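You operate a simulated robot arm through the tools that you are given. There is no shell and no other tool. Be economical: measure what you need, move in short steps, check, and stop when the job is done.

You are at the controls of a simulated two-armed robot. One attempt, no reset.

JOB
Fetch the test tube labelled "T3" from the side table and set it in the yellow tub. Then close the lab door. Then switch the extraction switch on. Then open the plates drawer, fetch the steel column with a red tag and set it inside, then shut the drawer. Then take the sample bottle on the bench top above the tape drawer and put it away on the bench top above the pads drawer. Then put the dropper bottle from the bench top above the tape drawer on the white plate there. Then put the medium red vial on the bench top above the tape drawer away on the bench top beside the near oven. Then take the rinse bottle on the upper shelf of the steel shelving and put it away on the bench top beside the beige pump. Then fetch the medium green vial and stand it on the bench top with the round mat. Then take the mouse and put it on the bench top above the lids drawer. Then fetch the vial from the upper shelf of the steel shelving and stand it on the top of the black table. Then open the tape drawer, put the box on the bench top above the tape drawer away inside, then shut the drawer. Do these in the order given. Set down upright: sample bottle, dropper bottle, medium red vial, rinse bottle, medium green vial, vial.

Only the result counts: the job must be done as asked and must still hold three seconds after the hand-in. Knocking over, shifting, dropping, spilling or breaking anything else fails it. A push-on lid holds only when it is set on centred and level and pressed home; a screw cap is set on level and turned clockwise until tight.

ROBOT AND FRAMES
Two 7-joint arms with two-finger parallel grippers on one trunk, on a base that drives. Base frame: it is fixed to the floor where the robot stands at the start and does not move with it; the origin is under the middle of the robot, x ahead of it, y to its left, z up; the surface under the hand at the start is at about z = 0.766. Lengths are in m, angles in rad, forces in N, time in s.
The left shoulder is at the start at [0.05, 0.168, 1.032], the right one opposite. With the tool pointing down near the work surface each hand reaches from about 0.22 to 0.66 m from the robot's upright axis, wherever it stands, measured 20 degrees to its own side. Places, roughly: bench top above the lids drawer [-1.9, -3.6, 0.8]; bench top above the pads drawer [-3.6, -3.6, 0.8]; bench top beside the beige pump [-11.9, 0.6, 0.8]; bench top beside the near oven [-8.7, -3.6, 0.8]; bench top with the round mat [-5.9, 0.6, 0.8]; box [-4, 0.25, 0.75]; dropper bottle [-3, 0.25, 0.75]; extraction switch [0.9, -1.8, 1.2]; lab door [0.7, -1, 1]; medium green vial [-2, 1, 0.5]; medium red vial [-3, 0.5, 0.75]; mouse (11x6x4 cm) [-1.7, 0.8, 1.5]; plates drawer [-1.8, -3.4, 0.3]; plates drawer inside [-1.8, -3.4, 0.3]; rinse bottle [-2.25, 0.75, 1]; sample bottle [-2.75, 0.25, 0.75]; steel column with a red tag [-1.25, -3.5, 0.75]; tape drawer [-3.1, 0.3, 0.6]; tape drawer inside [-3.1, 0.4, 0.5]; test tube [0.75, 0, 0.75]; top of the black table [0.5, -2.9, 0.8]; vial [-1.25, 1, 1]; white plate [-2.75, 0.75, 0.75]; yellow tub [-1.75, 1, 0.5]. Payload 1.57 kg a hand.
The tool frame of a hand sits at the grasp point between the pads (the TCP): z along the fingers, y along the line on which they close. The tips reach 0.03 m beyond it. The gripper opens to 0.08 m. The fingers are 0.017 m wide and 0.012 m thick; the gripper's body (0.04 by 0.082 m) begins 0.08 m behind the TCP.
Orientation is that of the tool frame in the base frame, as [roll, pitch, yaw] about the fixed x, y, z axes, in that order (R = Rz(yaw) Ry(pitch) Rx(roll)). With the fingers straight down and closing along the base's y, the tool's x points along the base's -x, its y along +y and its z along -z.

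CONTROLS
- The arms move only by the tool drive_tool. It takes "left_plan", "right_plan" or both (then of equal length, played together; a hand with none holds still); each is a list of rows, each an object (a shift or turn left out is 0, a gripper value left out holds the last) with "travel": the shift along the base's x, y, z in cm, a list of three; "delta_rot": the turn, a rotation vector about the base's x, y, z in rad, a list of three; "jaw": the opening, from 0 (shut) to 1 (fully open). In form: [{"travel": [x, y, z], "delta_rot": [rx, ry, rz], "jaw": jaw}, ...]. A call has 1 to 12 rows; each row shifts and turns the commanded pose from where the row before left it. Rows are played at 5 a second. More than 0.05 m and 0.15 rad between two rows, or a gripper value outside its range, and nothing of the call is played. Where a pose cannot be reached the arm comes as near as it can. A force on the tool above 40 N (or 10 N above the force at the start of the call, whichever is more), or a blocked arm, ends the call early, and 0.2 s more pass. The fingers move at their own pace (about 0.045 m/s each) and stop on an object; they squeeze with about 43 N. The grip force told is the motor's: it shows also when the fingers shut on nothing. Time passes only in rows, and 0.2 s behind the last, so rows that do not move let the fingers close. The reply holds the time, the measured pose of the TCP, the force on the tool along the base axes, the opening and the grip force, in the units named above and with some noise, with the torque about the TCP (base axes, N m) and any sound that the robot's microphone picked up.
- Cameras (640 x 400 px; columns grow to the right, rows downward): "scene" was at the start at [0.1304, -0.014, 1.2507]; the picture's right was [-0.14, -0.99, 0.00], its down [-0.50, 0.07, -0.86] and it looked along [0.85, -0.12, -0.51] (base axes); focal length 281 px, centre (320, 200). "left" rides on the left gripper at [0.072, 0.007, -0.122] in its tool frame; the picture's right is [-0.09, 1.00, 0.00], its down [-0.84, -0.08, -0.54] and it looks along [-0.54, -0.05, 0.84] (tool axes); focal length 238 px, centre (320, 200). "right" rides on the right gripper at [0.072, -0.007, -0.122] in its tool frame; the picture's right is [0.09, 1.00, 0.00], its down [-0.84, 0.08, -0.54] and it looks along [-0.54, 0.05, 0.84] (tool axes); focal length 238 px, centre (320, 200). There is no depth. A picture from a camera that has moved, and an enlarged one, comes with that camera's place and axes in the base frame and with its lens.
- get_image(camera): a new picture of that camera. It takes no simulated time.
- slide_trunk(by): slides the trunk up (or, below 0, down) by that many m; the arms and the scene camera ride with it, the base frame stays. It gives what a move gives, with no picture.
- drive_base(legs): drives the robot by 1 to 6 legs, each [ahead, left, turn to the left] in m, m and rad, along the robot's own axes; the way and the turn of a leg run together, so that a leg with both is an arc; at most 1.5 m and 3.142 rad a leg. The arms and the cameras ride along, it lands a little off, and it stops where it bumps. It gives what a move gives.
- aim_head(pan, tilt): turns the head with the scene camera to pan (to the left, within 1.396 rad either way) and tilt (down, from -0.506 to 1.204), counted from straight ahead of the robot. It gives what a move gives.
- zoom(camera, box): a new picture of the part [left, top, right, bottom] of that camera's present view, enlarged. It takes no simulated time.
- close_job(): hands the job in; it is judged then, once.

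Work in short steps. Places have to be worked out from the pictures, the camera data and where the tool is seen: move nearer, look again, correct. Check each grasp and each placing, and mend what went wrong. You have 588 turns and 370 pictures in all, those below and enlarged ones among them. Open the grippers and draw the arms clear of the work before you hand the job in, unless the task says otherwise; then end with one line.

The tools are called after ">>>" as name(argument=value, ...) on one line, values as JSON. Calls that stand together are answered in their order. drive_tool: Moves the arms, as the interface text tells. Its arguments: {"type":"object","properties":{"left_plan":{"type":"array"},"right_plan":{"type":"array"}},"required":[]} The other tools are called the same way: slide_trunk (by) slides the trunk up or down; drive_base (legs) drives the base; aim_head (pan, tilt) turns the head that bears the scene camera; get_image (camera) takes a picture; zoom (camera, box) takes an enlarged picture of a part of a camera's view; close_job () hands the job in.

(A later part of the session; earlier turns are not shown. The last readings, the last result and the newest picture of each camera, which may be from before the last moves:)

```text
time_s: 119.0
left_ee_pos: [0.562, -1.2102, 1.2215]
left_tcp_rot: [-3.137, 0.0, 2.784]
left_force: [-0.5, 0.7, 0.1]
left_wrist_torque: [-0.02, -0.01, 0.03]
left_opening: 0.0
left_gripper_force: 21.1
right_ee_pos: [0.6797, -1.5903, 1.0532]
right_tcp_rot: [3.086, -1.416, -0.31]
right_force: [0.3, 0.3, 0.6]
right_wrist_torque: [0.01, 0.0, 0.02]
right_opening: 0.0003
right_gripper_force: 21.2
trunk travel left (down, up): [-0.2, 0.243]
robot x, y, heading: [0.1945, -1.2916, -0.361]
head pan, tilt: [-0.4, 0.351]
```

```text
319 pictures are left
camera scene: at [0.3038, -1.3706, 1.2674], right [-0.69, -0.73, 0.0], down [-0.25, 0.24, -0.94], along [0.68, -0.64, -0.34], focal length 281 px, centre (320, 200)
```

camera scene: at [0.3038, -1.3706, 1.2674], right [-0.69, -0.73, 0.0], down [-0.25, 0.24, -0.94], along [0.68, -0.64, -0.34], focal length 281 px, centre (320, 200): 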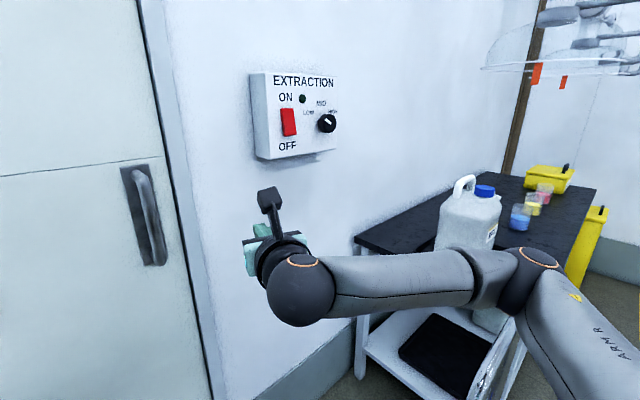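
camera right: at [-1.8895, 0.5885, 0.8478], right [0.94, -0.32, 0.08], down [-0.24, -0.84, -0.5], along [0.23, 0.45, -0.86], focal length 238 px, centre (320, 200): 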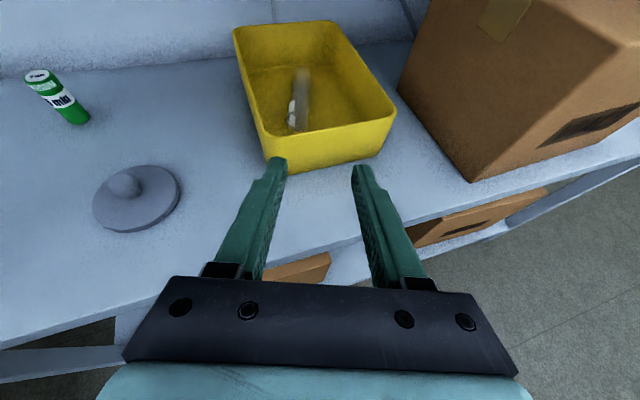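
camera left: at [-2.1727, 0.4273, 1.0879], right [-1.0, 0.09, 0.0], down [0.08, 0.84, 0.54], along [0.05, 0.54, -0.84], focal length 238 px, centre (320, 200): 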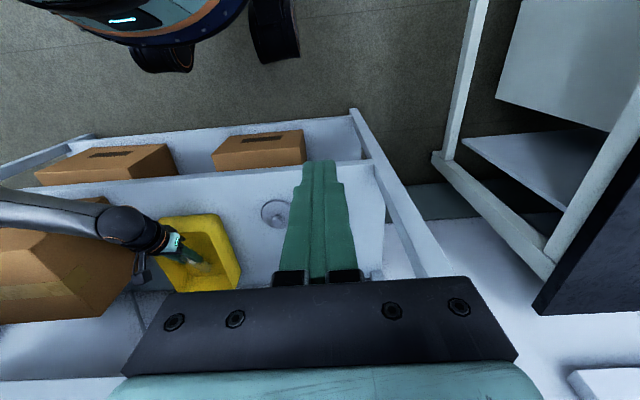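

I raise the fist to the rocker's upper end and yaw it square to the wall.

>>> drive_tool(right_plan=[{"travel": [0, 0, 4.7], "delta_rot": [0, 0, 0.1]}, {"travel": [0, 0, 4.7], "delta_rot": [0, 0, 0.1]}, {"travel": [0, 0, 4.7], "delta_rot": [0, 0, 0.1]}, {"travel": [0, 0, 4.7]}, {"travel": [0, -4.1, 0]}, {"travel": [0, -4.1, 0]}, {"travel": [0, -4.1, 0]}, {"travel": [0, -4.1, 0]}, {"travel": [0, -4.1, 0]}, {"travel": [4, 0, 0]}, {"travel": [4, 0, 0]}, {"travel": [0, 0, 0]}])

>>> get_image(camera="scene")

>>> get_image(camera="right")

```text
time_s: 121.6
left_ee_pos: [0.5628, -1.2114, 1.2227]
left_tcp_rot: [-3.137, 0.001, 2.784]
left_force: [0.2, 0.3, 0.1]
left_wrist_torque: [0.04, 0.0, 0.03]
left_opening: 0.0001
left_gripper_force: 21.8
right_ee_pos: [0.7563, -1.7977, 1.2395]
right_tcp_rot: [3.08, -1.418, -0.005]
right_force: [0.6, 0.4, 0.2]
right_wrist_torque: [0.0, -0.02, 0.01]
right_opening: 0.0
right_gripper_force: 21.5
trunk travel left (down, up): [-0.2, 0.243]
robot x, y, heading: [0.1986, -1.2906, -0.358]
head pan, tilt: [-0.4, 0.351]
```

```text
318 pictures are left
camera scene: at [0.3037, -1.3706, 1.2674], right [-0.69, -0.73, 0.0], down [-0.25, 0.24, -0.94], along [0.68, -0.64, -0.34], focal length 281 px, centre (320, 200)
```

scene: 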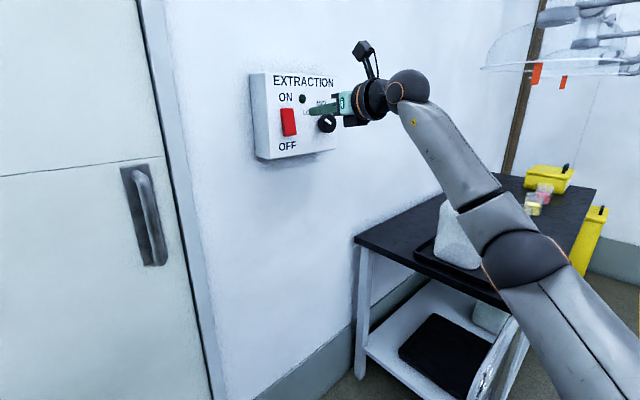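

```text
317 pictures are left
camera right: at [0.6479, -1.7831, 1.3299], right [-0.05, -0.99, 0.1], down [-0.67, -0.04, -0.74], along [0.74, -0.1, -0.66], focal length 238 px, centre (320, 200)
```

right: 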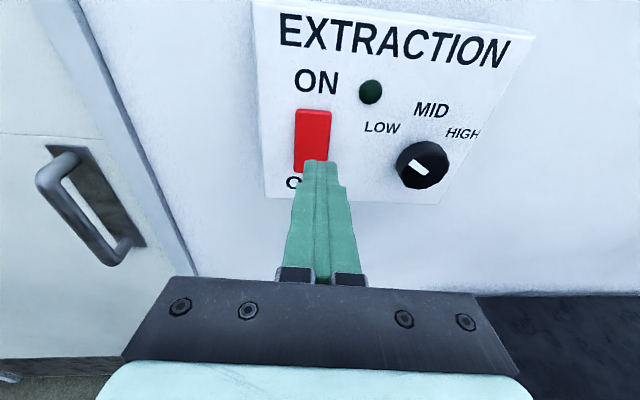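

Tip is aimed at the rocker's upper end (z≈1.235, y≈-1.798). I push straight in.

>>> drive_tool(right_plan=[{"travel": [3, 0, 0]}, {"travel": [3, 0, 0]}, {"travel": [1, 0, 0]}, {"travel": [0.6, 0, 0]}, {"travel": [0.6, 0, 0]}, {"travel": [0.6, 0, 0]}, {"travel": [0.6, 0, 0]}, {"travel": [0.6, 0, 0]}])

>>> get_image(camera="right")

```text
time_s: 123.4
left_ee_pos: [0.5626, -1.2111, 1.2225]
left_tcp_rot: [-3.137, 0.002, 2.787]
left_force: [-0.9, -0.7, -0.4]
left_wrist_torque: [-0.03, -0.01, -0.02]
left_opening: 0.0001
left_gripper_force: 21.3
right_ee_pos: [0.834, -1.7929, 1.2388]
right_tcp_rot: [3.084, -1.417, -0.009]
right_force: [0.1, -0.7, -0.2]
right_wrist_torque: [-0.03, -0.02, -0.04]
right_opening: 0.0
right_gripper_force: 21.2
right hand out of reach, approached as far as the arm can: row 5, 6, 7, 8
trunk travel left (down, up): [-0.2, 0.243]
robot x, y, heading: [0.1956, -1.2939, -0.355]
head pan, tilt: [-0.4, 0.351]
```

```text
316 pictures are left
camera right: at [0.7268, -1.7778, 1.3293], right [-0.05, -0.99, 0.1], down [-0.67, -0.04, -0.74], along [0.74, -0.1, -0.66], focal length 238 px, centre (320, 200)
```

right: 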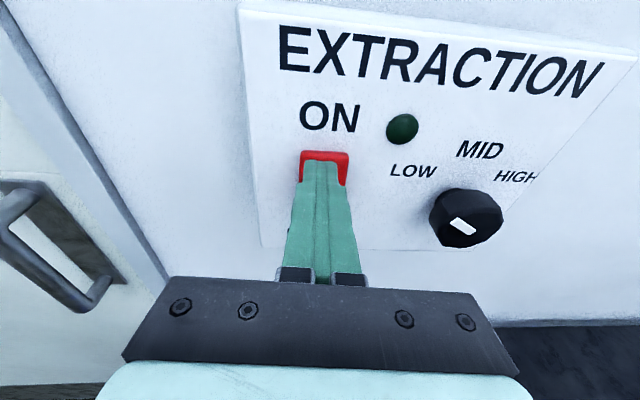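

Out of arm reach just at contact. I pull back 4 cm, drive 0.06 m closer, and push again.

>>> drive_tool(right_plan=[{"travel": [-4, 0, 0]}, {"travel": [-3.5, 2.0, 0]}, {"travel": [0, 0, 0]}])

>>> drive_base(legs=[[0.07, 0, 0]])

>>> get_image(camera="right")

```text
time_s: 124.2
left_ee_pos: [0.5613, -1.2109, 1.2237]
left_tcp_rot: [-3.137, 0.002, 2.788]
left_force: [0.1, 0.0, 0.4]
left_wrist_torque: [-0.01, -0.02, -0.02]
left_opening: 0.0
left_gripper_force: 20.9
right_ee_pos: [0.7621, -1.7737, 1.2398]
right_tcp_rot: [3.085, -1.415, -0.013]
right_force: [-0.7, 0.0, 0.4]
right_wrist_torque: [0.02, -0.01, -0.02]
right_opening: 0.0002
right_gripper_force: 21.2
trunk travel left (down, up): [-0.2, 0.243]
robot x, y, heading: [0.1969, -1.2905, -0.355]
head pan, tilt: [-0.4, 0.351]
```

```text
time_s: 125.2
left_ee_pos: [0.6281, -1.2348, 1.2227]
left_tcp_rot: [-3.138, 0.0, 2.786]
left_force: [0.4, 0.1, 0.0]
left_wrist_torque: [0.03, 0.02, 0.03]
left_opening: 0.0002
left_gripper_force: 20.9
right_ee_pos: [0.8284, -1.7977, 1.2395]
right_tcp_rot: [3.086, -1.417, -0.011]
right_force: [0.5, -0.3, 0.3]
right_wrist_torque: [0.01, -0.02, 0.0]
right_opening: 0.0
right_gripper_force: 21.5
trunk travel left (down, up): [-0.2, 0.243]
robot x, y, heading: [0.2643, -1.3136, -0.355]
head pan, tilt: [-0.4, 0.351]
```

```text
315 pictures are left
camera right: at [0.7211, -1.7829, 1.3304], right [-0.05, -0.99, 0.1], down [-0.67, -0.04, -0.74], along [0.74, -0.1, -0.66], focal length 238 px, centre (320, 200)
```

right: 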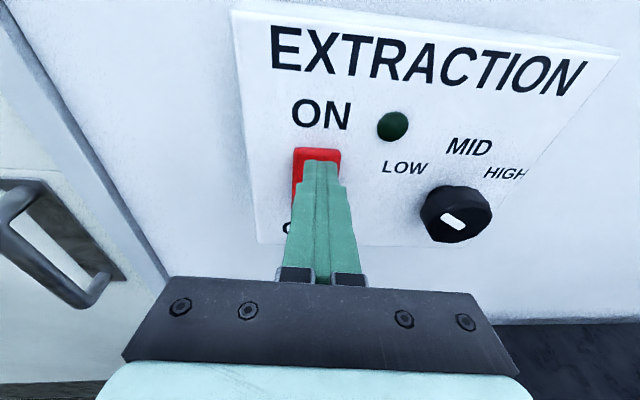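

>>> drive_tool(right_plan=[{"travel": [0, 0.5, 0.3]}, {"travel": [0.6, 0, 0]}, {"travel": [0.6, 0, 0]}, {"travel": [0.6, 0, 0]}, {"travel": [0.6, 0, 0]}, {"travel": [0.6, 0, 0]}, {"travel": [0.6, 0, 0]}, {"travel": [0.5, 0, 0]}, {"travel": [0.5, 0, 0]}])

>>> get_image(camera="right")

```text
time_s: 126.2
left_ee_pos: [0.623, -1.2358, 1.2245]
left_tcp_rot: [-3.136, 0.006, 2.784]
left_force: [0.2, 0.5, -0.3]
left_wrist_torque: [0.0, -0.01, 0.0]
left_opening: 0.0001
left_gripper_force: 21.4
right_ee_pos: [0.8399, -1.7944, 1.243]
right_tcp_rot: [3.091, -1.408, -0.016]
right_force: [-24.4, 5.5, -4.6]
right_wrist_torque: [0.02, 0.4, 0.36]
right_opening: 0.0
right_gripper_force: 21.3
trunk travel left (down, up): [-0.2, 0.243]
robot x, y, heading: [0.2607, -1.3152, -0.358]
head pan, tilt: [-0.4, 0.351]
stopped in row 5 (right hand): the force on the tool passed its limit at 50 N (the readings are from after the stop); the commanded pose is now the measured one
```

```text
314 pictures are left
camera right: at [0.7328, -1.778, 1.335], right [-0.05, -0.99, 0.1], down [-0.67, -0.04, -0.74], along [0.74, -0.1, -0.67], focal length 238 px, centre (320, 200)
```

right: 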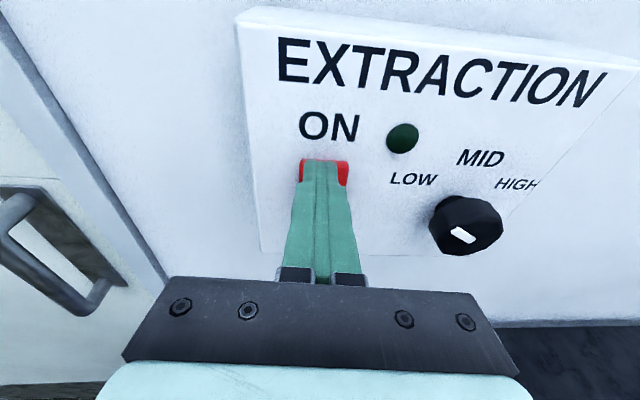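

The press met a hard stop at 50 N but the LED looks dark. I back off 6 cm and inspect.

>>> drive_tool(right_plan=[{"travel": [-4, 0, 0]}, {"travel": [-4, -2, 3]}, {"travel": [0, 0, 0]}])

>>> zoom(camera="scene", box=[210, 60, 370, 160])

>>> zoom(camera="right", box=[240, 0, 560, 200])

```text
refused: row 2 steps farther than a row can; nothing moved
```

```text
4.00 times, centred on (290, 110) of scene
camera zoom: at [0.3646, -1.3942, 1.2677], right [-0.69, -0.73, 0.0], down [-0.25, 0.24, -0.94], along [0.68, -0.65, -0.34], focal length 1125 px, centre (440, 560)
```

zoom: 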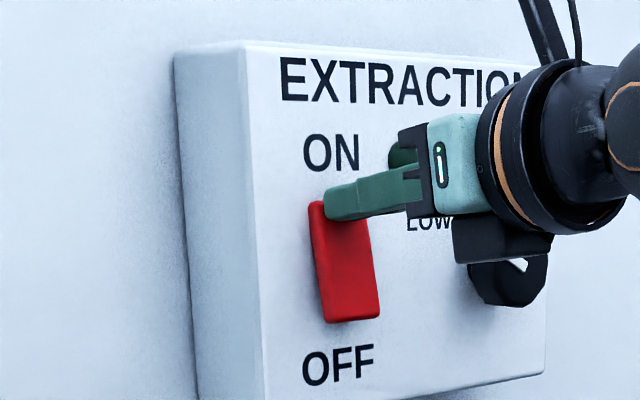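

```text
2.00 times, centred on (400, 100) of right
camera zoom: at [0.7328, -1.778, 1.335], right [-0.05, -0.99, 0.1], down [-0.67, -0.04, -0.74], along [0.74, -0.1, -0.67], focal length 477 px, centre (160, 400)
```

zoom: 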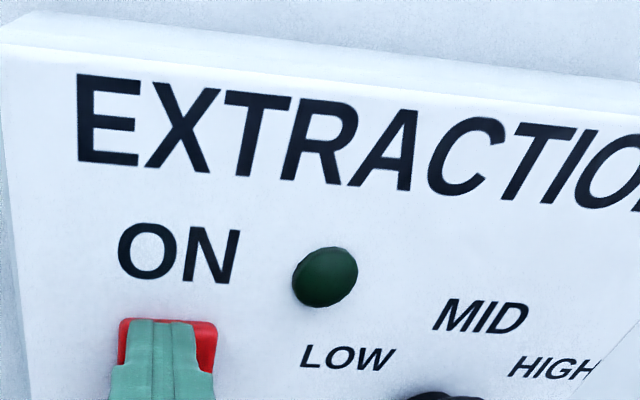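

>>> drive_tool(right_plan=[{"travel": [-4, 0, 0]}, {"travel": [-3, -2, 3]}, {"travel": [0, -3, 0]}, {"travel": [0, 0, 0]}])

>>> zoom(camera="scene", box=[210, 60, 370, 160])

```text
time_s: 127.2
left_ee_pos: [0.6271, -1.2355, 1.2238]
left_tcp_rot: [-3.139, 0.002, 2.784]
left_force: [-0.1, -1.1, -0.2]
left_wrist_torque: [0.01, 0.0, 0.01]
left_opening: 0.0
left_gripper_force: 21.6
right_ee_pos: [0.7744, -1.8431, 1.2688]
right_tcp_rot: [3.087, -1.405, -0.012]
right_force: [-0.4, 0.7, 0.9]
right_wrist_torque: [-0.06, 0.01, -0.02]
right_opening: 0.0
right_gripper_force: 21.3
trunk travel left (down, up): [-0.2, 0.243]
robot x, y, heading: [0.2629, -1.3142, -0.359]
head pan, tilt: [-0.4, 0.351]
```

```text
4.00 times, centred on (290, 110) of scene
camera zoom: at [0.3682, -1.3947, 1.2674], right [-0.69, -0.73, 0.0], down [-0.25, 0.24, -0.94], along [0.68, -0.65, -0.34], focal length 1125 px, centre (440, 560)
```

zoom: 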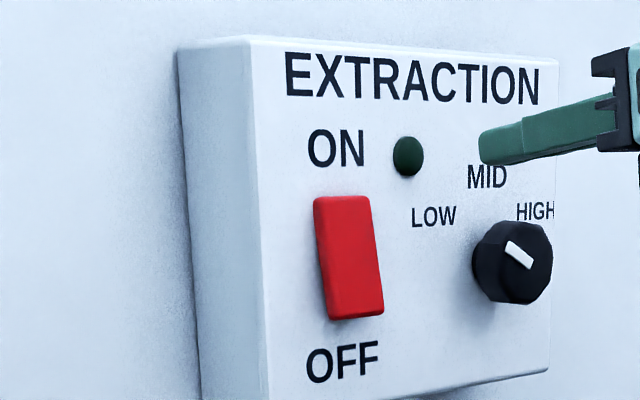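

The rocker sprang back and is still off. I go again, slightly higher, and press slowly in tiny steps so it can turn fully.

>>> drive_tool(right_plan=[{"travel": [0, 4.9, 0]}, {"travel": [2, 0, -2.3]}, {"travel": [2, 0, 0]}, {"travel": [1, 0, 0]}, {"travel": [0.5, 0, 0]}, {"travel": [0.3, 0, 0]}, {"travel": [0.2, 0, 0]}, {"travel": [0.2, 0, 0]}, {"travel": [0.2, 0, 0]}, {"travel": [0.2, 0, 0]}, {"travel": [0.2, 0, 0]}, {"travel": [0.2, 0, 0]}])

>>> drive_tool(right_plan=[{"travel": [0.2, 0, 0]}, {"travel": [0.2, 0, 0]}, {"travel": [0.2, 0, 0]}, {"travel": [0.2, 0, 0]}, {"travel": [0.2, 0, 0]}, {"travel": [0.2, 0, 0]}, {"travel": [0.2, 0, 0]}, {"travel": [0.2, 0, 0]}])

>>> zoom(camera="scene", box=[210, 60, 370, 160])

```text
time_s: 129.8
left_ee_pos: [0.624, -1.2356, 1.2237]
left_tcp_rot: [-3.14, 0.006, 2.784]
left_force: [0.7, -0.3, 0.0]
left_wrist_torque: [-0.01, -0.01, -0.02]
left_opening: 0.0
left_gripper_force: 21.3
right_ee_pos: [0.8414, -1.7964, 1.2477]
right_tcp_rot: [3.093, -1.407, -0.017]
right_force: [-30.4, 8.0, -10.2]
right_wrist_torque: [0.02, 0.66, 0.48]
right_opening: 0.0
right_gripper_force: 21.6
trunk travel left (down, up): [-0.2, 0.243]
robot x, y, heading: [0.2649, -1.3159, -0.363]
head pan, tilt: [-0.4, 0.351]
```

```text
time_s: 130.2
left_ee_pos: [0.6232, -1.2349, 1.2246]
left_tcp_rot: [-3.139, 0.006, 2.783]
left_force: [0.4, 0.2, 0.6]
left_wrist_torque: [-0.02, 0.01, 0.01]
left_opening: 0.0
left_gripper_force: 21.9
right_ee_pos: [0.8411, -1.7949, 1.2499]
right_tcp_rot: [3.095, -1.401, -0.02]
right_force: [-25.6, 6.6, -5.4]
right_wrist_torque: [0.0, 0.41, 0.38]
right_opening: 0.0003
right_gripper_force: 21.1
trunk travel left (down, up): [-0.2, 0.243]
robot x, y, heading: [0.2599, -1.3149, -0.363]
head pan, tilt: [-0.4, 0.351]
stopped in row 2 (right hand): the force on the tool passed its limit at 45 N (the readings are from after the stop); the commanded pose is now the measured one
```

```text
4.00 times, centred on (290, 110) of scene
camera zoom: at [0.3639, -1.3941, 1.2679], right [-0.69, -0.73, 0.0], down [-0.25, 0.24, -0.94], along [0.68, -0.65, -0.34], focal length 1125 px, centre (440, 560)
```

zoom: 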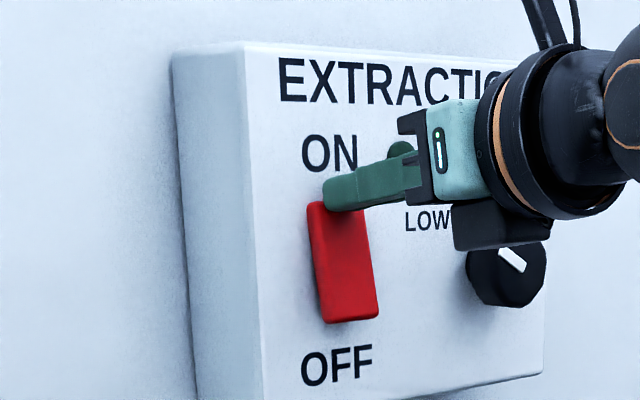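

Still a hard stop. I back off and look closely at how the rocker is tilted.

>>> drive_tool(right_plan=[{"travel": [-4, 0, 0]}, {"travel": [-4, 0, 2]}, {"travel": [0, -4, 0]}, {"travel": [0, 0, 0]}])

>>> zoom(camera="scene", box=[270, 85, 330, 150])

>>> zoom(camera="right", box=[150, 60, 370, 220])

```text
time_s: 131.2
left_ee_pos: [0.627, -1.235, 1.2229]
left_tcp_rot: [-3.138, 0.003, 2.784]
left_force: [0.0, 0.2, 0.9]
left_wrist_torque: [0.03, -0.01, 0.0]
left_opening: 0.0
left_gripper_force: 21.2
right_ee_pos: [0.7648, -1.837, 1.2666]
right_tcp_rot: [3.097, -1.399, -0.021]
right_force: [-0.7, 0.2, 0.0]
right_wrist_torque: [0.0, 0.0, -0.01]
right_opening: 0.0001
right_gripper_force: 21.2
trunk travel left (down, up): [-0.2, 0.243]
robot x, y, heading: [0.2585, -1.3112, -0.357]
head pan, tilt: [-0.4, 0.351]
```

```text
6.15 times, centred on (300, 118) of scene
camera zoom: at [0.3678, -1.3946, 1.2674], right [-0.69, -0.73, 0.0], down [-0.25, 0.24, -0.94], along [0.68, -0.65, -0.34], focal length 1731 px, centre (443, 708)
```

zoom: 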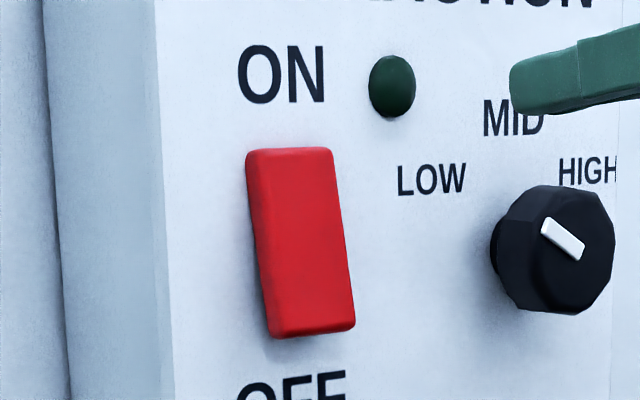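

```text
2.50 times, centred on (260, 140) of right
camera zoom: at [0.6581, -1.8204, 1.3584], right [-0.05, -0.99, 0.1], down [-0.68, -0.04, -0.73], along [0.73, -0.1, -0.67], focal length 596 px, centre (470, 350)
```

zoom: 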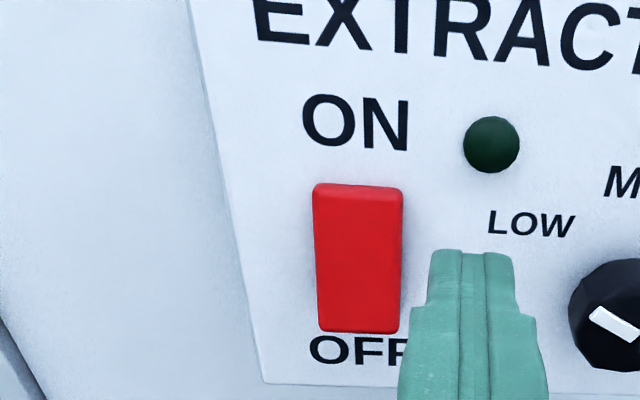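

Geometry shows the rocker's lower end protrudes ~8 mm while the upper end is already in — so the only movable end is the lower one. I press the lower end (z≈1.188) and watch the LED.

>>> drive_tool(right_plan=[{"travel": [0, 4.2, 0]}, {"travel": [0, 0, -4]}, {"travel": [0, 0, -3.2]}, {"travel": [3, 0, 0]}, {"travel": [1.5, 0, 0]}, {"travel": [0.5, 0, 0]}, {"travel": [0.3, 0, 0]}, {"travel": [0.3, 0, 0]}, {"travel": [0.3, 0, 0]}, {"travel": [0.3, 0, 0]}, {"travel": [0.3, 0, 0]}, {"travel": [0.3, 0, 0]}])

>>> zoom(camera="scene", box=[210, 60, 370, 160])

```text
time_s: 133.8
left_ee_pos: [0.625, -1.2359, 1.2235]
left_tcp_rot: [-3.137, 0.002, 2.783]
left_force: [0.5, 0.6, -0.9]
left_wrist_torque: [0.02, 0.0, 0.0]
left_opening: 0.0
left_gripper_force: 21.4
right_ee_pos: [0.8341, -1.7946, 1.1956]
right_tcp_rot: [3.091, -1.4, -0.019]
right_force: [-4.5, 0.8, -1.9]
right_wrist_torque: [-0.04, 0.06, 0.05]
right_opening: 0.0
right_gripper_force: 21.4
trunk travel left (down, up): [-0.2, 0.243]
robot x, y, heading: [0.2632, -1.3191, -0.356]
head pan, tilt: [-0.4, 0.351]
```

```text
4.00 times, centred on (290, 110) of scene
camera zoom: at [0.3672, -1.3948, 1.2674], right [-0.69, -0.73, 0.0], down [-0.25, 0.24, -0.94], along [0.68, -0.65, -0.34], focal length 1125 px, centre (440, 560)
```

zoom: 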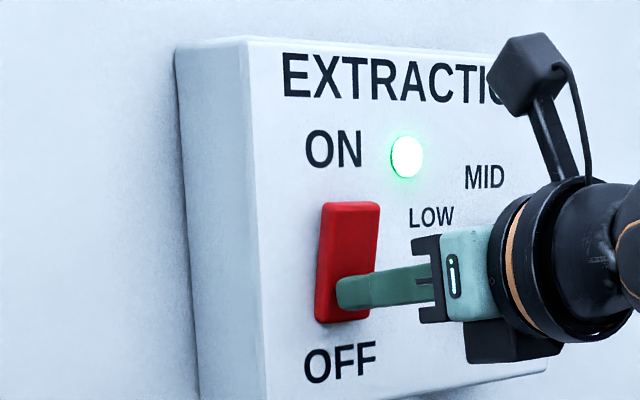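

The LED lights: extraction is on. I withdraw the hand and back the robot away.

>>> drive_tool(right_plan=[{"travel": [-4, 0, 0]}, {"travel": [-4, 0, 0]}, {"travel": [-4, 0, 0]}, {"travel": [0, 4, 0]}, {"travel": [0, 4, 0]}, {"travel": [0, 0, 0]}])

>>> drive_base(legs=[[-0.7, 0, 0]])

>>> get_image(camera="scene")

```text
time_s: 135.2
left_ee_pos: [0.6263, -1.2353, 1.2229]
left_tcp_rot: [-3.137, 0.003, 2.784]
left_force: [-0.6, -0.3, 0.9]
left_wrist_torque: [0.05, 0.03, 0.01]
left_opening: 0.0
left_gripper_force: 21.1
right_ee_pos: [0.712, -1.7132, 1.1962]
right_tcp_rot: [3.1, -1.4, -0.023]
right_force: [-0.1, 0.1, 0.7]
right_wrist_torque: [0.0, 0.01, 0.03]
right_opening: 0.0
right_gripper_force: 21.4
trunk travel left (down, up): [-0.2, 0.243]
robot x, y, heading: [0.261, -1.3162, -0.357]
head pan, tilt: [-0.4, 0.351]
```

```text
time_s: 139.2
left_ee_pos: [-0.0412, -0.9839, 1.223]
left_tcp_rot: [-3.138, 0.002, 2.779]
left_force: [0.4, 0.5, 0.2]
left_wrist_torque: [0.02, -0.01, 0.02]
left_opening: 0.0
left_gripper_force: 21.4
right_ee_pos: [0.0417, -1.463, 1.195]
right_tcp_rot: [3.097, -1.401, -0.028]
right_force: [0.3, -0.4, 0.9]
right_wrist_torque: [0.06, -0.02, -0.01]
right_opening: 0.0001
right_gripper_force: 21.2
trunk travel left (down, up): [-0.2, 0.243]
robot x, y, heading: [-0.4067, -1.0656, -0.365]
head pan, tilt: [-0.4, 0.351]
```

```text
306 pictures are left
camera scene: at [-0.3013, -1.1428, 1.2674], right [-0.69, -0.72, 0.0], down [-0.25, 0.24, -0.94], along [0.68, -0.65, -0.34], focal length 281 px, centre (320, 200)
```

scene: 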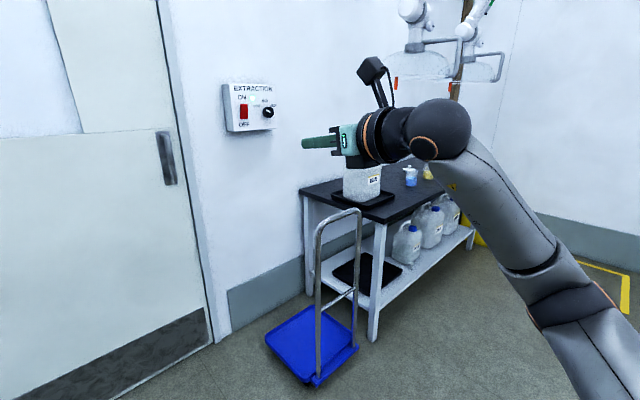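

I bring the right hand back to pointing down and drive towards the far bench (facing -y).

>>> drive_tool(right_plan=[{"travel": [0, 1, -0.5], "delta_rot": [0, 0.14, 0]}, {"travel": [0, 1, -0.5], "delta_rot": [0, 0.14, 0]}, {"travel": [0, 0, -0.5], "delta_rot": [0, 0.14, 0]}, {"travel": [0, 0, -0.5], "delta_rot": [0, 0.14, 0]}, {"travel": [0, 0, -0.5], "delta_rot": [0, 0.14, 0]}, {"travel": [0, 0, -0.5], "delta_rot": [0, 0.14, -0.07]}, {"travel": [0, 0, -0.5], "delta_rot": [0, 0.14, -0.05]}, {"travel": [0, 0, -0.5], "delta_rot": [0, 0.14, -0.05]}, {"travel": [0, 0, -0.5], "delta_rot": [0, 0.14, -0.05]}, {"travel": [0, 0, -0.5], "delta_rot": [0, 0.14, -0.05]}, {"travel": [0, 0, 0]}])

>>> drive_base(legs=[[0, 0, -1.206], [1.1, -1.1, 0], [0.1, 0, 0]])

>>> aim_head(pan=0.0, tilt=0.45)

>>> get_image(camera="scene")

```text
refused: row 6 steps farther than a row can; nothing moved
```

```text
refused: leg 2 is longer than a leg can be; nothing moved
```

```text
time_s: 140.0
left_ee_pos: [-0.0416, -0.9841, 1.2228]
left_tcp_rot: [-3.139, 0.001, 2.779]
left_force: [-0.4, 0.2, 0.3]
left_wrist_torque: [0.0, -0.02, 0.01]
left_opening: 0.0
left_gripper_force: 21.1
right_ee_pos: [0.0426, -1.4631, 1.1961]
right_tcp_rot: [3.099, -1.402, -0.028]
right_force: [-0.6, -0.2, 1.3]
right_wrist_torque: [0.03, 0.02, 0.0]
right_opening: 0.0
right_gripper_force: 21.3
trunk travel left (down, up): [-0.2, 0.243]
robot x, y, heading: [-0.4065, -1.0673, -0.361]
head pan, tilt: [0.0, 0.45]
```

```text
305 pictures are left
camera scene: at [-0.2825, -1.1113, 1.2582], right [-0.36, -0.93, 0.0], down [-0.41, 0.16, -0.9], along [0.84, -0.32, -0.44], focal length 281 px, centre (320, 200)
```

scene: 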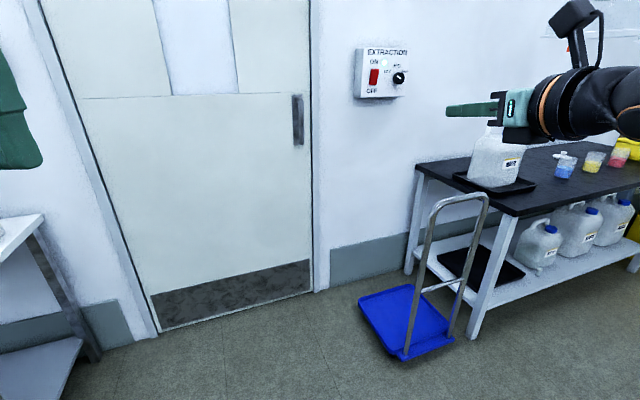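

Both moves were refused for step size; I redo them within limits.

>>> drive_tool(right_plan=[{"travel": [0, 1, -0.5], "delta_rot": [0, 0.14, 0]}, {"travel": [0, 1, -0.5], "delta_rot": [0, 0.14, 0]}, {"travel": [0, 0, -0.5], "delta_rot": [0, 0.14, 0]}, {"travel": [0, 0, -0.5], "delta_rot": [0, 0.14, 0]}, {"travel": [0, 0, -0.5], "delta_rot": [0, 0.14, 0]}, {"travel": [0, 0, -0.5], "delta_rot": [0, 0.14, 0]}, {"travel": [0, 0, -0.5], "delta_rot": [0, 0.14, 0]}, {"travel": [0, 0, -0.5], "delta_rot": [0, 0.14, 0]}, {"travel": [0, 0, -0.5], "delta_rot": [0, 0.14, 0]}, {"travel": [0, 0, -0.5], "delta_rot": [0, 0.14, 0]}, {"delta_rot": [0, 0, -0.14]}, {"delta_rot": [0, 0, -0.14]}])

>>> drive_base(legs=[[0, 0, -1.206], [0.7, -0.9, 0], [0.5, -0.3, 0]])

>>> get_image(camera="scene")

```text
time_s: 142.6
left_ee_pos: [-0.041, -0.9854, 1.2234]
left_tcp_rot: [-3.137, 0.001, 2.778]
left_force: [0.1, -0.1, -0.1]
left_wrist_torque: [-0.02, -0.01, -0.01]
left_opening: 0.0002
left_gripper_force: 20.9
right_ee_pos: [0.0299, -1.4314, 1.1466]
right_tcp_rot: [3.061, -0.051, -0.266]
right_force: [0.9, 0.1, 0.0]
right_wrist_torque: [-0.03, -0.02, 0.04]
right_opening: 0.0
right_gripper_force: 21.1
right hand out of reach, approached as far as the arm can: row 10
trunk travel left (down, up): [-0.2, 0.243]
robot x, y, heading: [-0.4065, -1.0605, -0.359]
head pan, tilt: [0.0, 0.45]
```

```text
time_s: 156.9
left_ee_pos: [-1.3869, -2.5645, 1.2227]
left_tcp_rot: [-3.138, 0.002, 1.589]
left_force: [-0.2, -0.6, 0.2]
left_wrist_torque: [0.01, 0.01, 0.0]
left_opening: 0.0001
left_gripper_force: 21.7
right_ee_pos: [-1.7741, -2.7968, 1.1464]
right_tcp_rot: [3.065, -0.049, -1.456]
right_force: [0.1, 0.2, -0.1]
right_wrist_torque: [0.02, 0.0, 0.02]
right_opening: 0.0001
right_gripper_force: 21.2
trunk travel left (down, up): [-0.2, 0.243]
robot x, y, heading: [-1.5918, -2.2553, -1.553]
head pan, tilt: [0.0, 0.45]
```

```text
304 pictures are left
camera scene: at [-1.5911, -2.3869, 1.2581], right [-1.0, -0.02, 0.0], down [-0.01, 0.44, -0.9], along [0.01, -0.9, -0.44], focal length 281 px, centre (320, 200)
```

scene: 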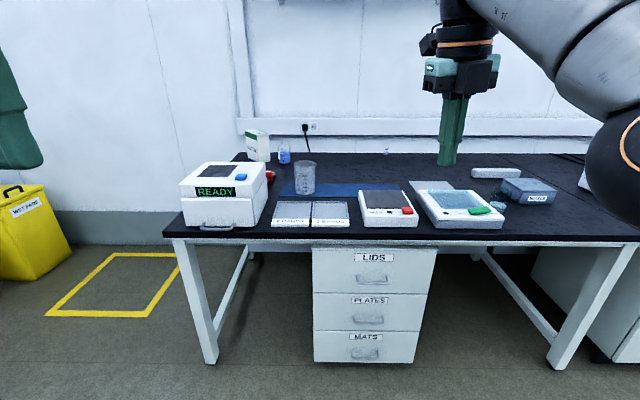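

The cabinet shows LIDS / PLATES / MATS drawers. I zoom on the bench top to find the steel column with a red tag.

>>> zoom(camera="scene", box=[170, 110, 410, 240])

>>> zoom(camera="scene", box=[290, 230, 450, 370])

```text
2.67 times, centred on (290, 175) of scene
camera zoom: at [-1.5911, -2.3869, 1.2581], right [-1.0, -0.02, 0.0], down [-0.01, 0.44, -0.9], along [0.01, -0.9, -0.44], focal length 750 px, centre (400, 267)
```

zoom: 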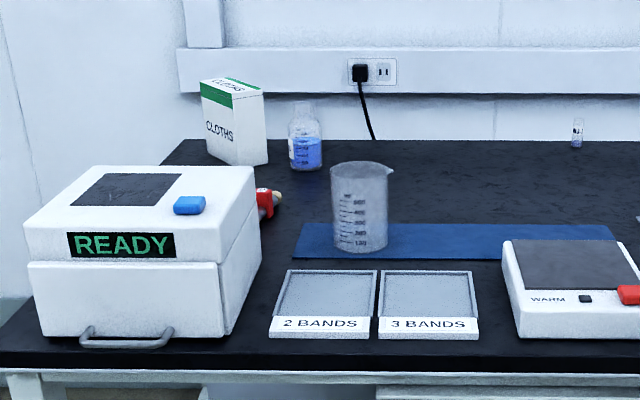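

```text
2.86 times, centred on (370, 300) of scene
camera zoom: at [-1.5911, -2.3869, 1.2581], right [-1.0, -0.02, 0.0], down [-0.01, 0.44, -0.9], along [0.01, -0.9, -0.44], focal length 804 px, centre (177, -86)
```

zoom: 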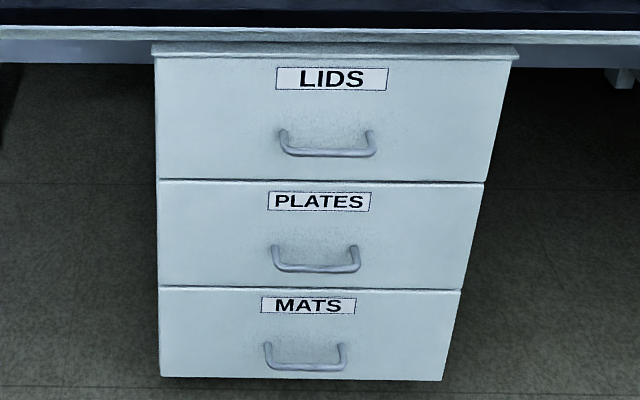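

The red-tagged column lies behind the READY machine. I drive nearer and to the left for a better view.

>>> drive_base(legs=[[0.25, 0.15, 0]])

>>> aim_head(pan=0.15, tilt=0.6)

>>> get_image(camera="scene")

```text
time_s: 158.9
left_ee_pos: [-1.233, -2.8216, 1.2223]
left_tcp_rot: [-3.137, 0.003, 1.582]
left_force: [0.4, -0.4, -0.3]
left_wrist_torque: [0.01, 0.02, 0.02]
left_opening: 0.0001
left_gripper_force: 20.9
right_ee_pos: [-1.624, -3.0513, 1.1466]
right_tcp_rot: [3.061, -0.049, -1.46]
right_force: [-0.8, 0.3, 0.3]
right_wrist_torque: [0.0, -0.04, 0.0]
right_opening: 0.0001
right_gripper_force: 21.6
trunk travel left (down, up): [-0.2, 0.243]
robot x, y, heading: [-1.4388, -2.5112, -1.56]
head pan, tilt: [0.0, 0.45]
```

```text
time_s: 159.6
left_ee_pos: [-1.2324, -2.8209, 1.2218]
left_tcp_rot: [-3.137, 0.001, 1.583]
left_force: [-0.7, -0.7, -0.4]
left_wrist_torque: [0.0, -0.02, 0.0]
left_opening: 0.0
left_gripper_force: 21.2
right_ee_pos: [-1.6247, -3.0516, 1.1466]
right_tcp_rot: [3.062, -0.05, -1.46]
right_force: [-0.7, 0.5, 0.5]
right_wrist_torque: [-0.02, 0.0, -0.02]
right_opening: 0.0
right_gripper_force: 21.1
trunk travel left (down, up): [-0.2, 0.243]
robot x, y, heading: [-1.4384, -2.5112, -1.563]
head pan, tilt: [0.15, 0.6]
```

```text
301 pictures are left
camera scene: at [-1.4245, -2.6378, 1.2446], right [-0.99, -0.16, 0.0], down [-0.09, 0.56, -0.83], along [0.13, -0.81, -0.56], focal length 281 px, centre (320, 200)
```

scene: 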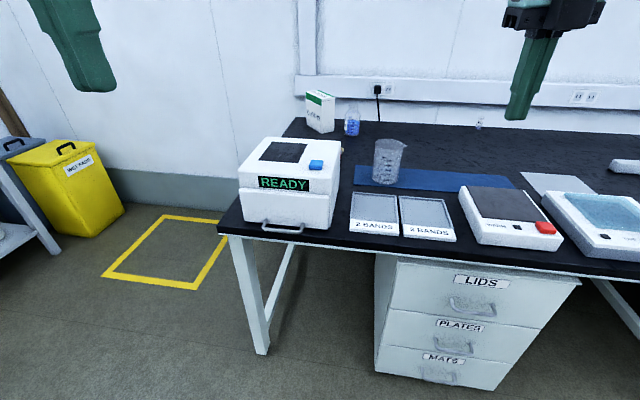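

The column is hidden from here; I extend the left hand forward high above the machine and use its camera.

>>> drive_tool(left_plan=[{"travel": [1, -4.5, 0]}, {"travel": [0, -4.5, 0]}, {"travel": [0, -4.5, 0]}, {"travel": [0, -4.5, 0]}, {"travel": [0, -4.5, 0]}, {"travel": [0, 0, 0]}])

>>> get_image(camera="left")

```text
time_s: 161.0
left_ee_pos: [-1.2257, -3.0023, 1.1772]
left_tcp_rot: [-3.138, 0.004, 1.581]
left_force: [-0.4, 0.0, 0.4]
left_wrist_torque: [0.01, -0.02, 0.03]
left_opening: 0.0
left_gripper_force: 21.5
left hand out of reach, approached as far as the arm can: row 3, 4, 5
right_ee_pos: [-1.6234, -3.0496, 1.1461]
right_tcp_rot: [3.062, -0.051, -1.459]
right_force: [-0.3, 0.9, 0.3]
right_wrist_torque: [0.01, -0.01, 0.02]
right_opening: 0.0
right_gripper_force: 21.3
trunk travel left (down, up): [-0.2, 0.243]
robot x, y, heading: [-1.4382, -2.509, -1.56]
head pan, tilt: [0.15, 0.6]
```

```text
300 pictures are left
camera left: at [-1.22, -2.9309, 1.2993], right [1.0, -0.08, 0.0], down [-0.07, -0.84, 0.55], along [-0.05, -0.54, -0.84], focal length 238 px, centre (320, 200)
```

left: 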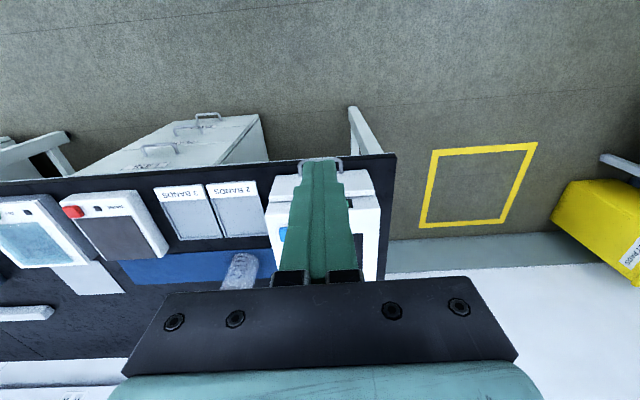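

The gripper blocks the view. I move the robot right, where the column showed past the machine's side, and look from there.

>>> drive_tool(left_plan=[{"travel": [0, 4.5, 2]}, {"travel": [0, 4.5, 2]}, {"travel": [0, 4.5, 0]}, {"travel": [0, 4.5, 0]}])

>>> drive_base(legs=[[0, -0.45, 0]])

>>> aim_head(pan=0.4, tilt=0.5)

>>> get_image(camera="scene")

```text
time_s: 162.0
left_ee_pos: [-1.2264, -2.8234, 1.2161]
left_tcp_rot: [-3.138, 0.002, 1.583]
left_force: [0.0, 0.0, -0.6]
left_wrist_torque: [-0.02, -0.02, -0.01]
left_opening: 0.0
left_gripper_force: 21.9
right_ee_pos: [-1.6237, -3.0501, 1.1477]
right_tcp_rot: [3.063, -0.051, -1.459]
right_force: [-0.8, 0.6, -0.4]
right_wrist_torque: [-0.01, 0.01, -0.03]
right_opening: 0.0
right_gripper_force: 21.6
trunk travel left (down, up): [-0.2, 0.243]
robot x, y, heading: [-1.4404, -2.5091, -1.562]
head pan, tilt: [0.15, 0.6]
```

```text
time_s: 166.4
left_ee_pos: [-1.6593, -2.8309, 1.2163]
left_tcp_rot: [-3.137, 0.003, 1.596]
left_force: [-0.5, 0.6, -1.0]
left_wrist_torque: [0.0, 0.01, 0.0]
left_opening: 0.0
left_gripper_force: 21.6
right_ee_pos: [-2.0537, -3.0607, 1.1471]
right_tcp_rot: [3.063, -0.05, -1.447]
right_force: [0.8, -0.7, 0.5]
right_wrist_torque: [0.04, -0.01, 0.0]
right_opening: 0.0
right_gripper_force: 21.5
trunk travel left (down, up): [-0.2, 0.243]
robot x, y, heading: [-1.8776, -2.5156, -1.539]
head pan, tilt: [0.15, 0.6]
```

```text
time_s: 167.2
left_ee_pos: [-1.6581, -2.8307, 1.2152]
left_tcp_rot: [-3.138, 0.002, 1.595]
left_force: [0.6, 0.2, -1.0]
left_wrist_torque: [-0.02, 0.04, 0.0]
left_opening: 0.0
left_gripper_force: 21.8
right_ee_pos: [-2.0528, -3.0606, 1.1467]
right_tcp_rot: [3.062, -0.05, -1.447]
right_force: [0.0, 0.5, -0.6]
right_wrist_torque: [0.03, -0.02, 0.02]
right_opening: 0.0
right_gripper_force: 21.3
trunk travel left (down, up): [-0.2, 0.243]
robot x, y, heading: [-1.874, -2.5172, -1.545]
head pan, tilt: [0.4, 0.499]
```

```text
299 pictures are left
camera scene: at [-1.8371, -2.6411, 1.2537], right [-0.91, -0.41, 0.0], down [-0.2, 0.44, -0.88], along [0.36, -0.8, -0.48], focal length 281 px, centre (320, 200)
```

scene: 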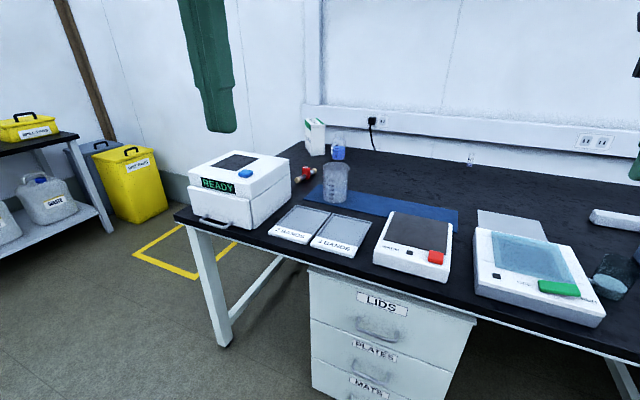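

>>> zoom(camera="scene", box=[270, 110, 370, 220])

```text
3.64 times, centred on (320, 165) of scene
camera zoom: at [-1.8371, -2.6411, 1.2537], right [-0.91, -0.41, 0.0], down [-0.2, 0.44, -0.88], along [0.36, -0.8, -0.48], focal length 1023 px, centre (320, 327)
```

zoom: 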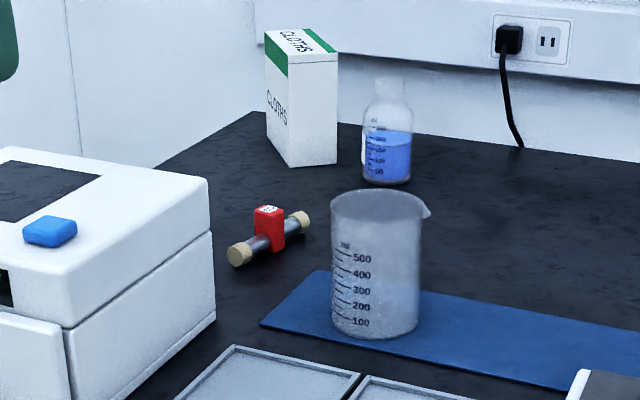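

I have the column located roughly at [-1.35, -3.59]. Now I zoom on the drawers from this view to triangulate the PLATES handle.

>>> zoom(camera="scene", box=[290, 260, 490, 400])

```text
2.86 times, centred on (390, 330) of scene
camera zoom: at [-1.8371, -2.6411, 1.2537], right [-0.91, -0.41, 0.0], down [-0.2, 0.44, -0.88], along [0.36, -0.8, -0.48], focal length 804 px, centre (120, -171)
```

zoom: 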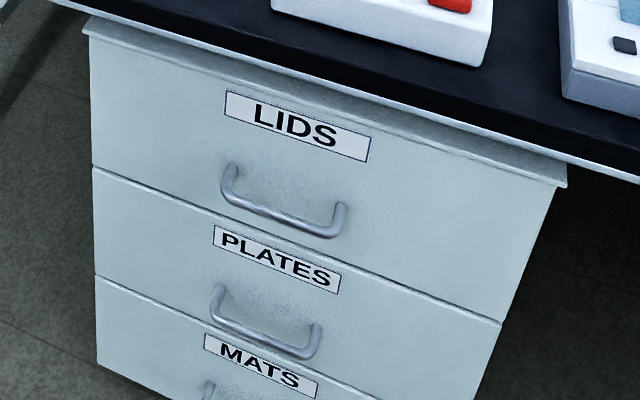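

Triangulated: PLATES handle bar ≈[-1.772, -3.152, 0.36], drawer face y≈-3.187, bench edge y≈-3.15. I shift left, yaw the right hand so it can close vertically on the bar, and draw it back.

>>> drive_base(legs=[[0.0, 0.26, -0.02]])

>>> drive_tool(right_plan=[{"travel": [0, 2, 0], "delta_rot": [0, 0, 0.1447]}, {"travel": [0, 2, 0], "delta_rot": [0, 0, 0.1447]}, {"travel": [0, 2, 0], "delta_rot": [0, 0, 0.1447]}, {"travel": [0, 2, 0], "delta_rot": [0, 0, 0.1447]}, {"travel": [0, 2, 0], "delta_rot": [0, 0, 0.1447]}, {"travel": [0, 2, 0], "delta_rot": [0, 0, 0.1447]}, {"travel": [0, 2, 0], "delta_rot": [0, 0, 0.1447]}, {"travel": [0, 1, 0], "delta_rot": [0, 0, 0.1447]}, {"travel": [0, 0, 0], "delta_rot": [0, 0, 0.1447]}, {"travel": [0, 0, 0], "delta_rot": [0, 0, 0.1447], "jaw": 1}, {"travel": [0, 0, 0]}])

>>> slide_trunk(by=-0.2)

```text
time_s: 170.0
left_ee_pos: [-1.4053, -2.8324, 1.2145]
left_tcp_rot: [-3.138, 0.002, 1.573]
left_force: [0.5, -0.5, 0.5]
left_wrist_torque: [0.01, 0.0, -0.03]
left_opening: 0.0001
left_gripper_force: 21.2
right_ee_pos: [-1.8054, -3.0527, 1.1476]
right_tcp_rot: [3.06, -0.05, -1.472]
right_force: [-0.1, 0.3, 0.5]
right_wrist_torque: [0.03, -0.04, 0.01]
right_opening: 0.0001
right_gripper_force: 21.9
trunk travel left (down, up): [-0.2, 0.243]
robot x, y, heading: [-1.6176, -2.5132, -1.567]
head pan, tilt: [0.4, 0.499]
```

```text
time_s: 172.4
left_ee_pos: [-1.4055, -2.8314, 1.2157]
left_tcp_rot: [-3.137, 0.003, 1.572]
left_force: [-0.4, 0.0, 0.0]
left_wrist_torque: [-0.01, 0.01, 0.0]
left_opening: 0.0002
left_gripper_force: 21.4
right_ee_pos: [-1.8058, -2.9024, 1.148]
right_tcp_rot: [3.061, -0.049, -0.02]
right_force: [-0.2, 0.7, -0.1]
right_wrist_torque: [-0.02, -0.02, 0.03]
right_opening: 0.05
right_gripper_force: 0.0
trunk travel left (down, up): [-0.2, 0.243]
robot x, y, heading: [-1.6119, -2.5153, -1.567]
head pan, tilt: [0.4, 0.499]
```

```text
time_s: 174.6
left_ee_pos: [-1.4059, -2.8322, 1.0154]
left_tcp_rot: [-3.138, 0.003, 1.571]
left_force: [0.1, -0.5, -0.4]
left_wrist_torque: [0.01, -0.03, 0.0]
left_opening: 0.0
left_gripper_force: 20.8
right_ee_pos: [-1.8064, -2.9035, 0.9473]
right_tcp_rot: [3.063, -0.051, -0.025]
right_force: [-0.2, 0.1, 0.2]
right_wrist_torque: [0.02, -0.03, 0.0]
right_opening: 0.0801
right_gripper_force: 0.0
trunk travel left (down, up): [0.0, 0.443]
robot x, y, heading: [-1.6112, -2.5113, -1.568]
head pan, tilt: [0.4, 0.499]
```

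Now I tilt the right hand forward (35° below horizontal) while lowering it in front of the drawers.

>>> drive_tool(right_plan=[{"travel": [0.4, 0, -4], "delta_rot": [-0.137, 0, 0]}, {"travel": [0.4, 0, -4], "delta_rot": [-0.137, 0, 0]}, {"travel": [0.4, 0, -4], "delta_rot": [-0.137, 0, 0]}, {"travel": [0.4, 0, -4], "delta_rot": [-0.137, 0, 0]}, {"travel": [0.4, 0, -4], "delta_rot": [-0.137, 0, 0]}, {"travel": [0.4, 0, -4], "delta_rot": [-0.137, 0, 0]}, {"travel": [0.4, 0, -4], "delta_rot": [-0.137, 0, 0]}, {"travel": [0.4, 0, -4]}, {"travel": [0.2, 0, -4]}, {"travel": [0, 0, -4]}, {"travel": [0, 0, -4]}, {"travel": [0, 0, 0]}])

>>> aim_head(pan=-0.15, tilt=0.8)

>>> get_image(camera="scene")

>>> get_image(camera="right")

```text
time_s: 177.2
left_ee_pos: [-1.4057, -2.832, 1.0176]
left_tcp_rot: [-3.138, 0.003, 1.571]
left_force: [-0.3, 0.4, -0.1]
left_wrist_torque: [0.0, -0.01, -0.02]
left_opening: 0.0001
left_gripper_force: 21.2
right_ee_pos: [-1.7053, -2.9424, 0.5376]
right_tcp_rot: [2.105, -0.045, 0.023]
right_force: [0.9, 0.2, 0.1]
right_wrist_torque: [0.01, -0.01, 0.02]
right_opening: 0.08
right_gripper_force: 0.1
right hand out of reach, approached as far as the arm can: row 5, 6, 7, 9, 10, 11
trunk travel left (down, up): [0.0, 0.443]
robot x, y, heading: [-1.6165, -2.5127, -1.574]
head pan, tilt: [0.4, 0.499]
```

```text
time_s: 178.2
left_ee_pos: [-1.4041, -2.8318, 1.0155]
left_tcp_rot: [-3.137, 0.002, 1.572]
left_force: [0.2, 0.5, 0.8]
left_wrist_torque: [-0.02, 0.02, 0.0]
left_opening: 0.0
left_gripper_force: 21.3
right_ee_pos: [-1.7074, -2.9422, 0.538]
right_tcp_rot: [2.104, -0.045, 0.022]
right_force: [-0.7, -0.3, 1.1]
right_wrist_torque: [-0.02, -0.01, 0.03]
right_opening: 0.0799
right_gripper_force: 0.0
trunk travel left (down, up): [0.0, 0.443]
robot x, y, heading: [-1.6154, -2.5152, -1.572]
head pan, tilt: [-0.15, 0.799]
```

```text
296 pictures are left
camera scene: at [-1.6266, -2.6348, 1.0278], right [-0.99, 0.15, 0.0], down [0.11, 0.71, -0.7], along [-0.1, -0.69, -0.72], focal length 281 px, centre (320, 200)
```

scene: 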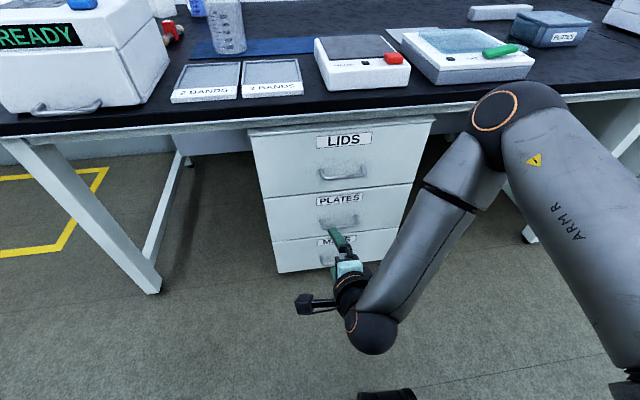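

```text
295 pictures are left
camera right: at [-1.6384, -2.8314, 0.5981], right [0.06, -0.51, 0.86], down [-0.86, 0.41, 0.3], along [-0.5, -0.76, -0.41], focal length 238 px, centre (320, 200)
```

right: 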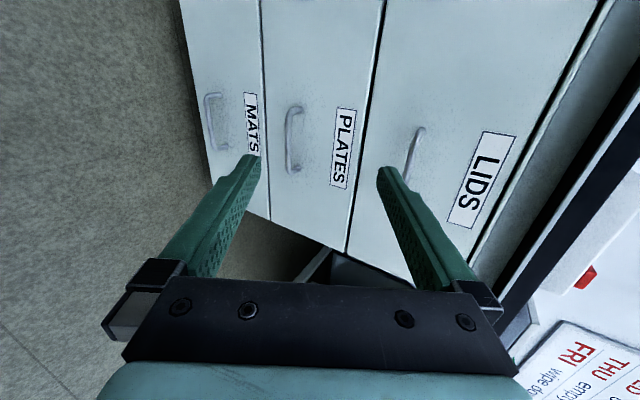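

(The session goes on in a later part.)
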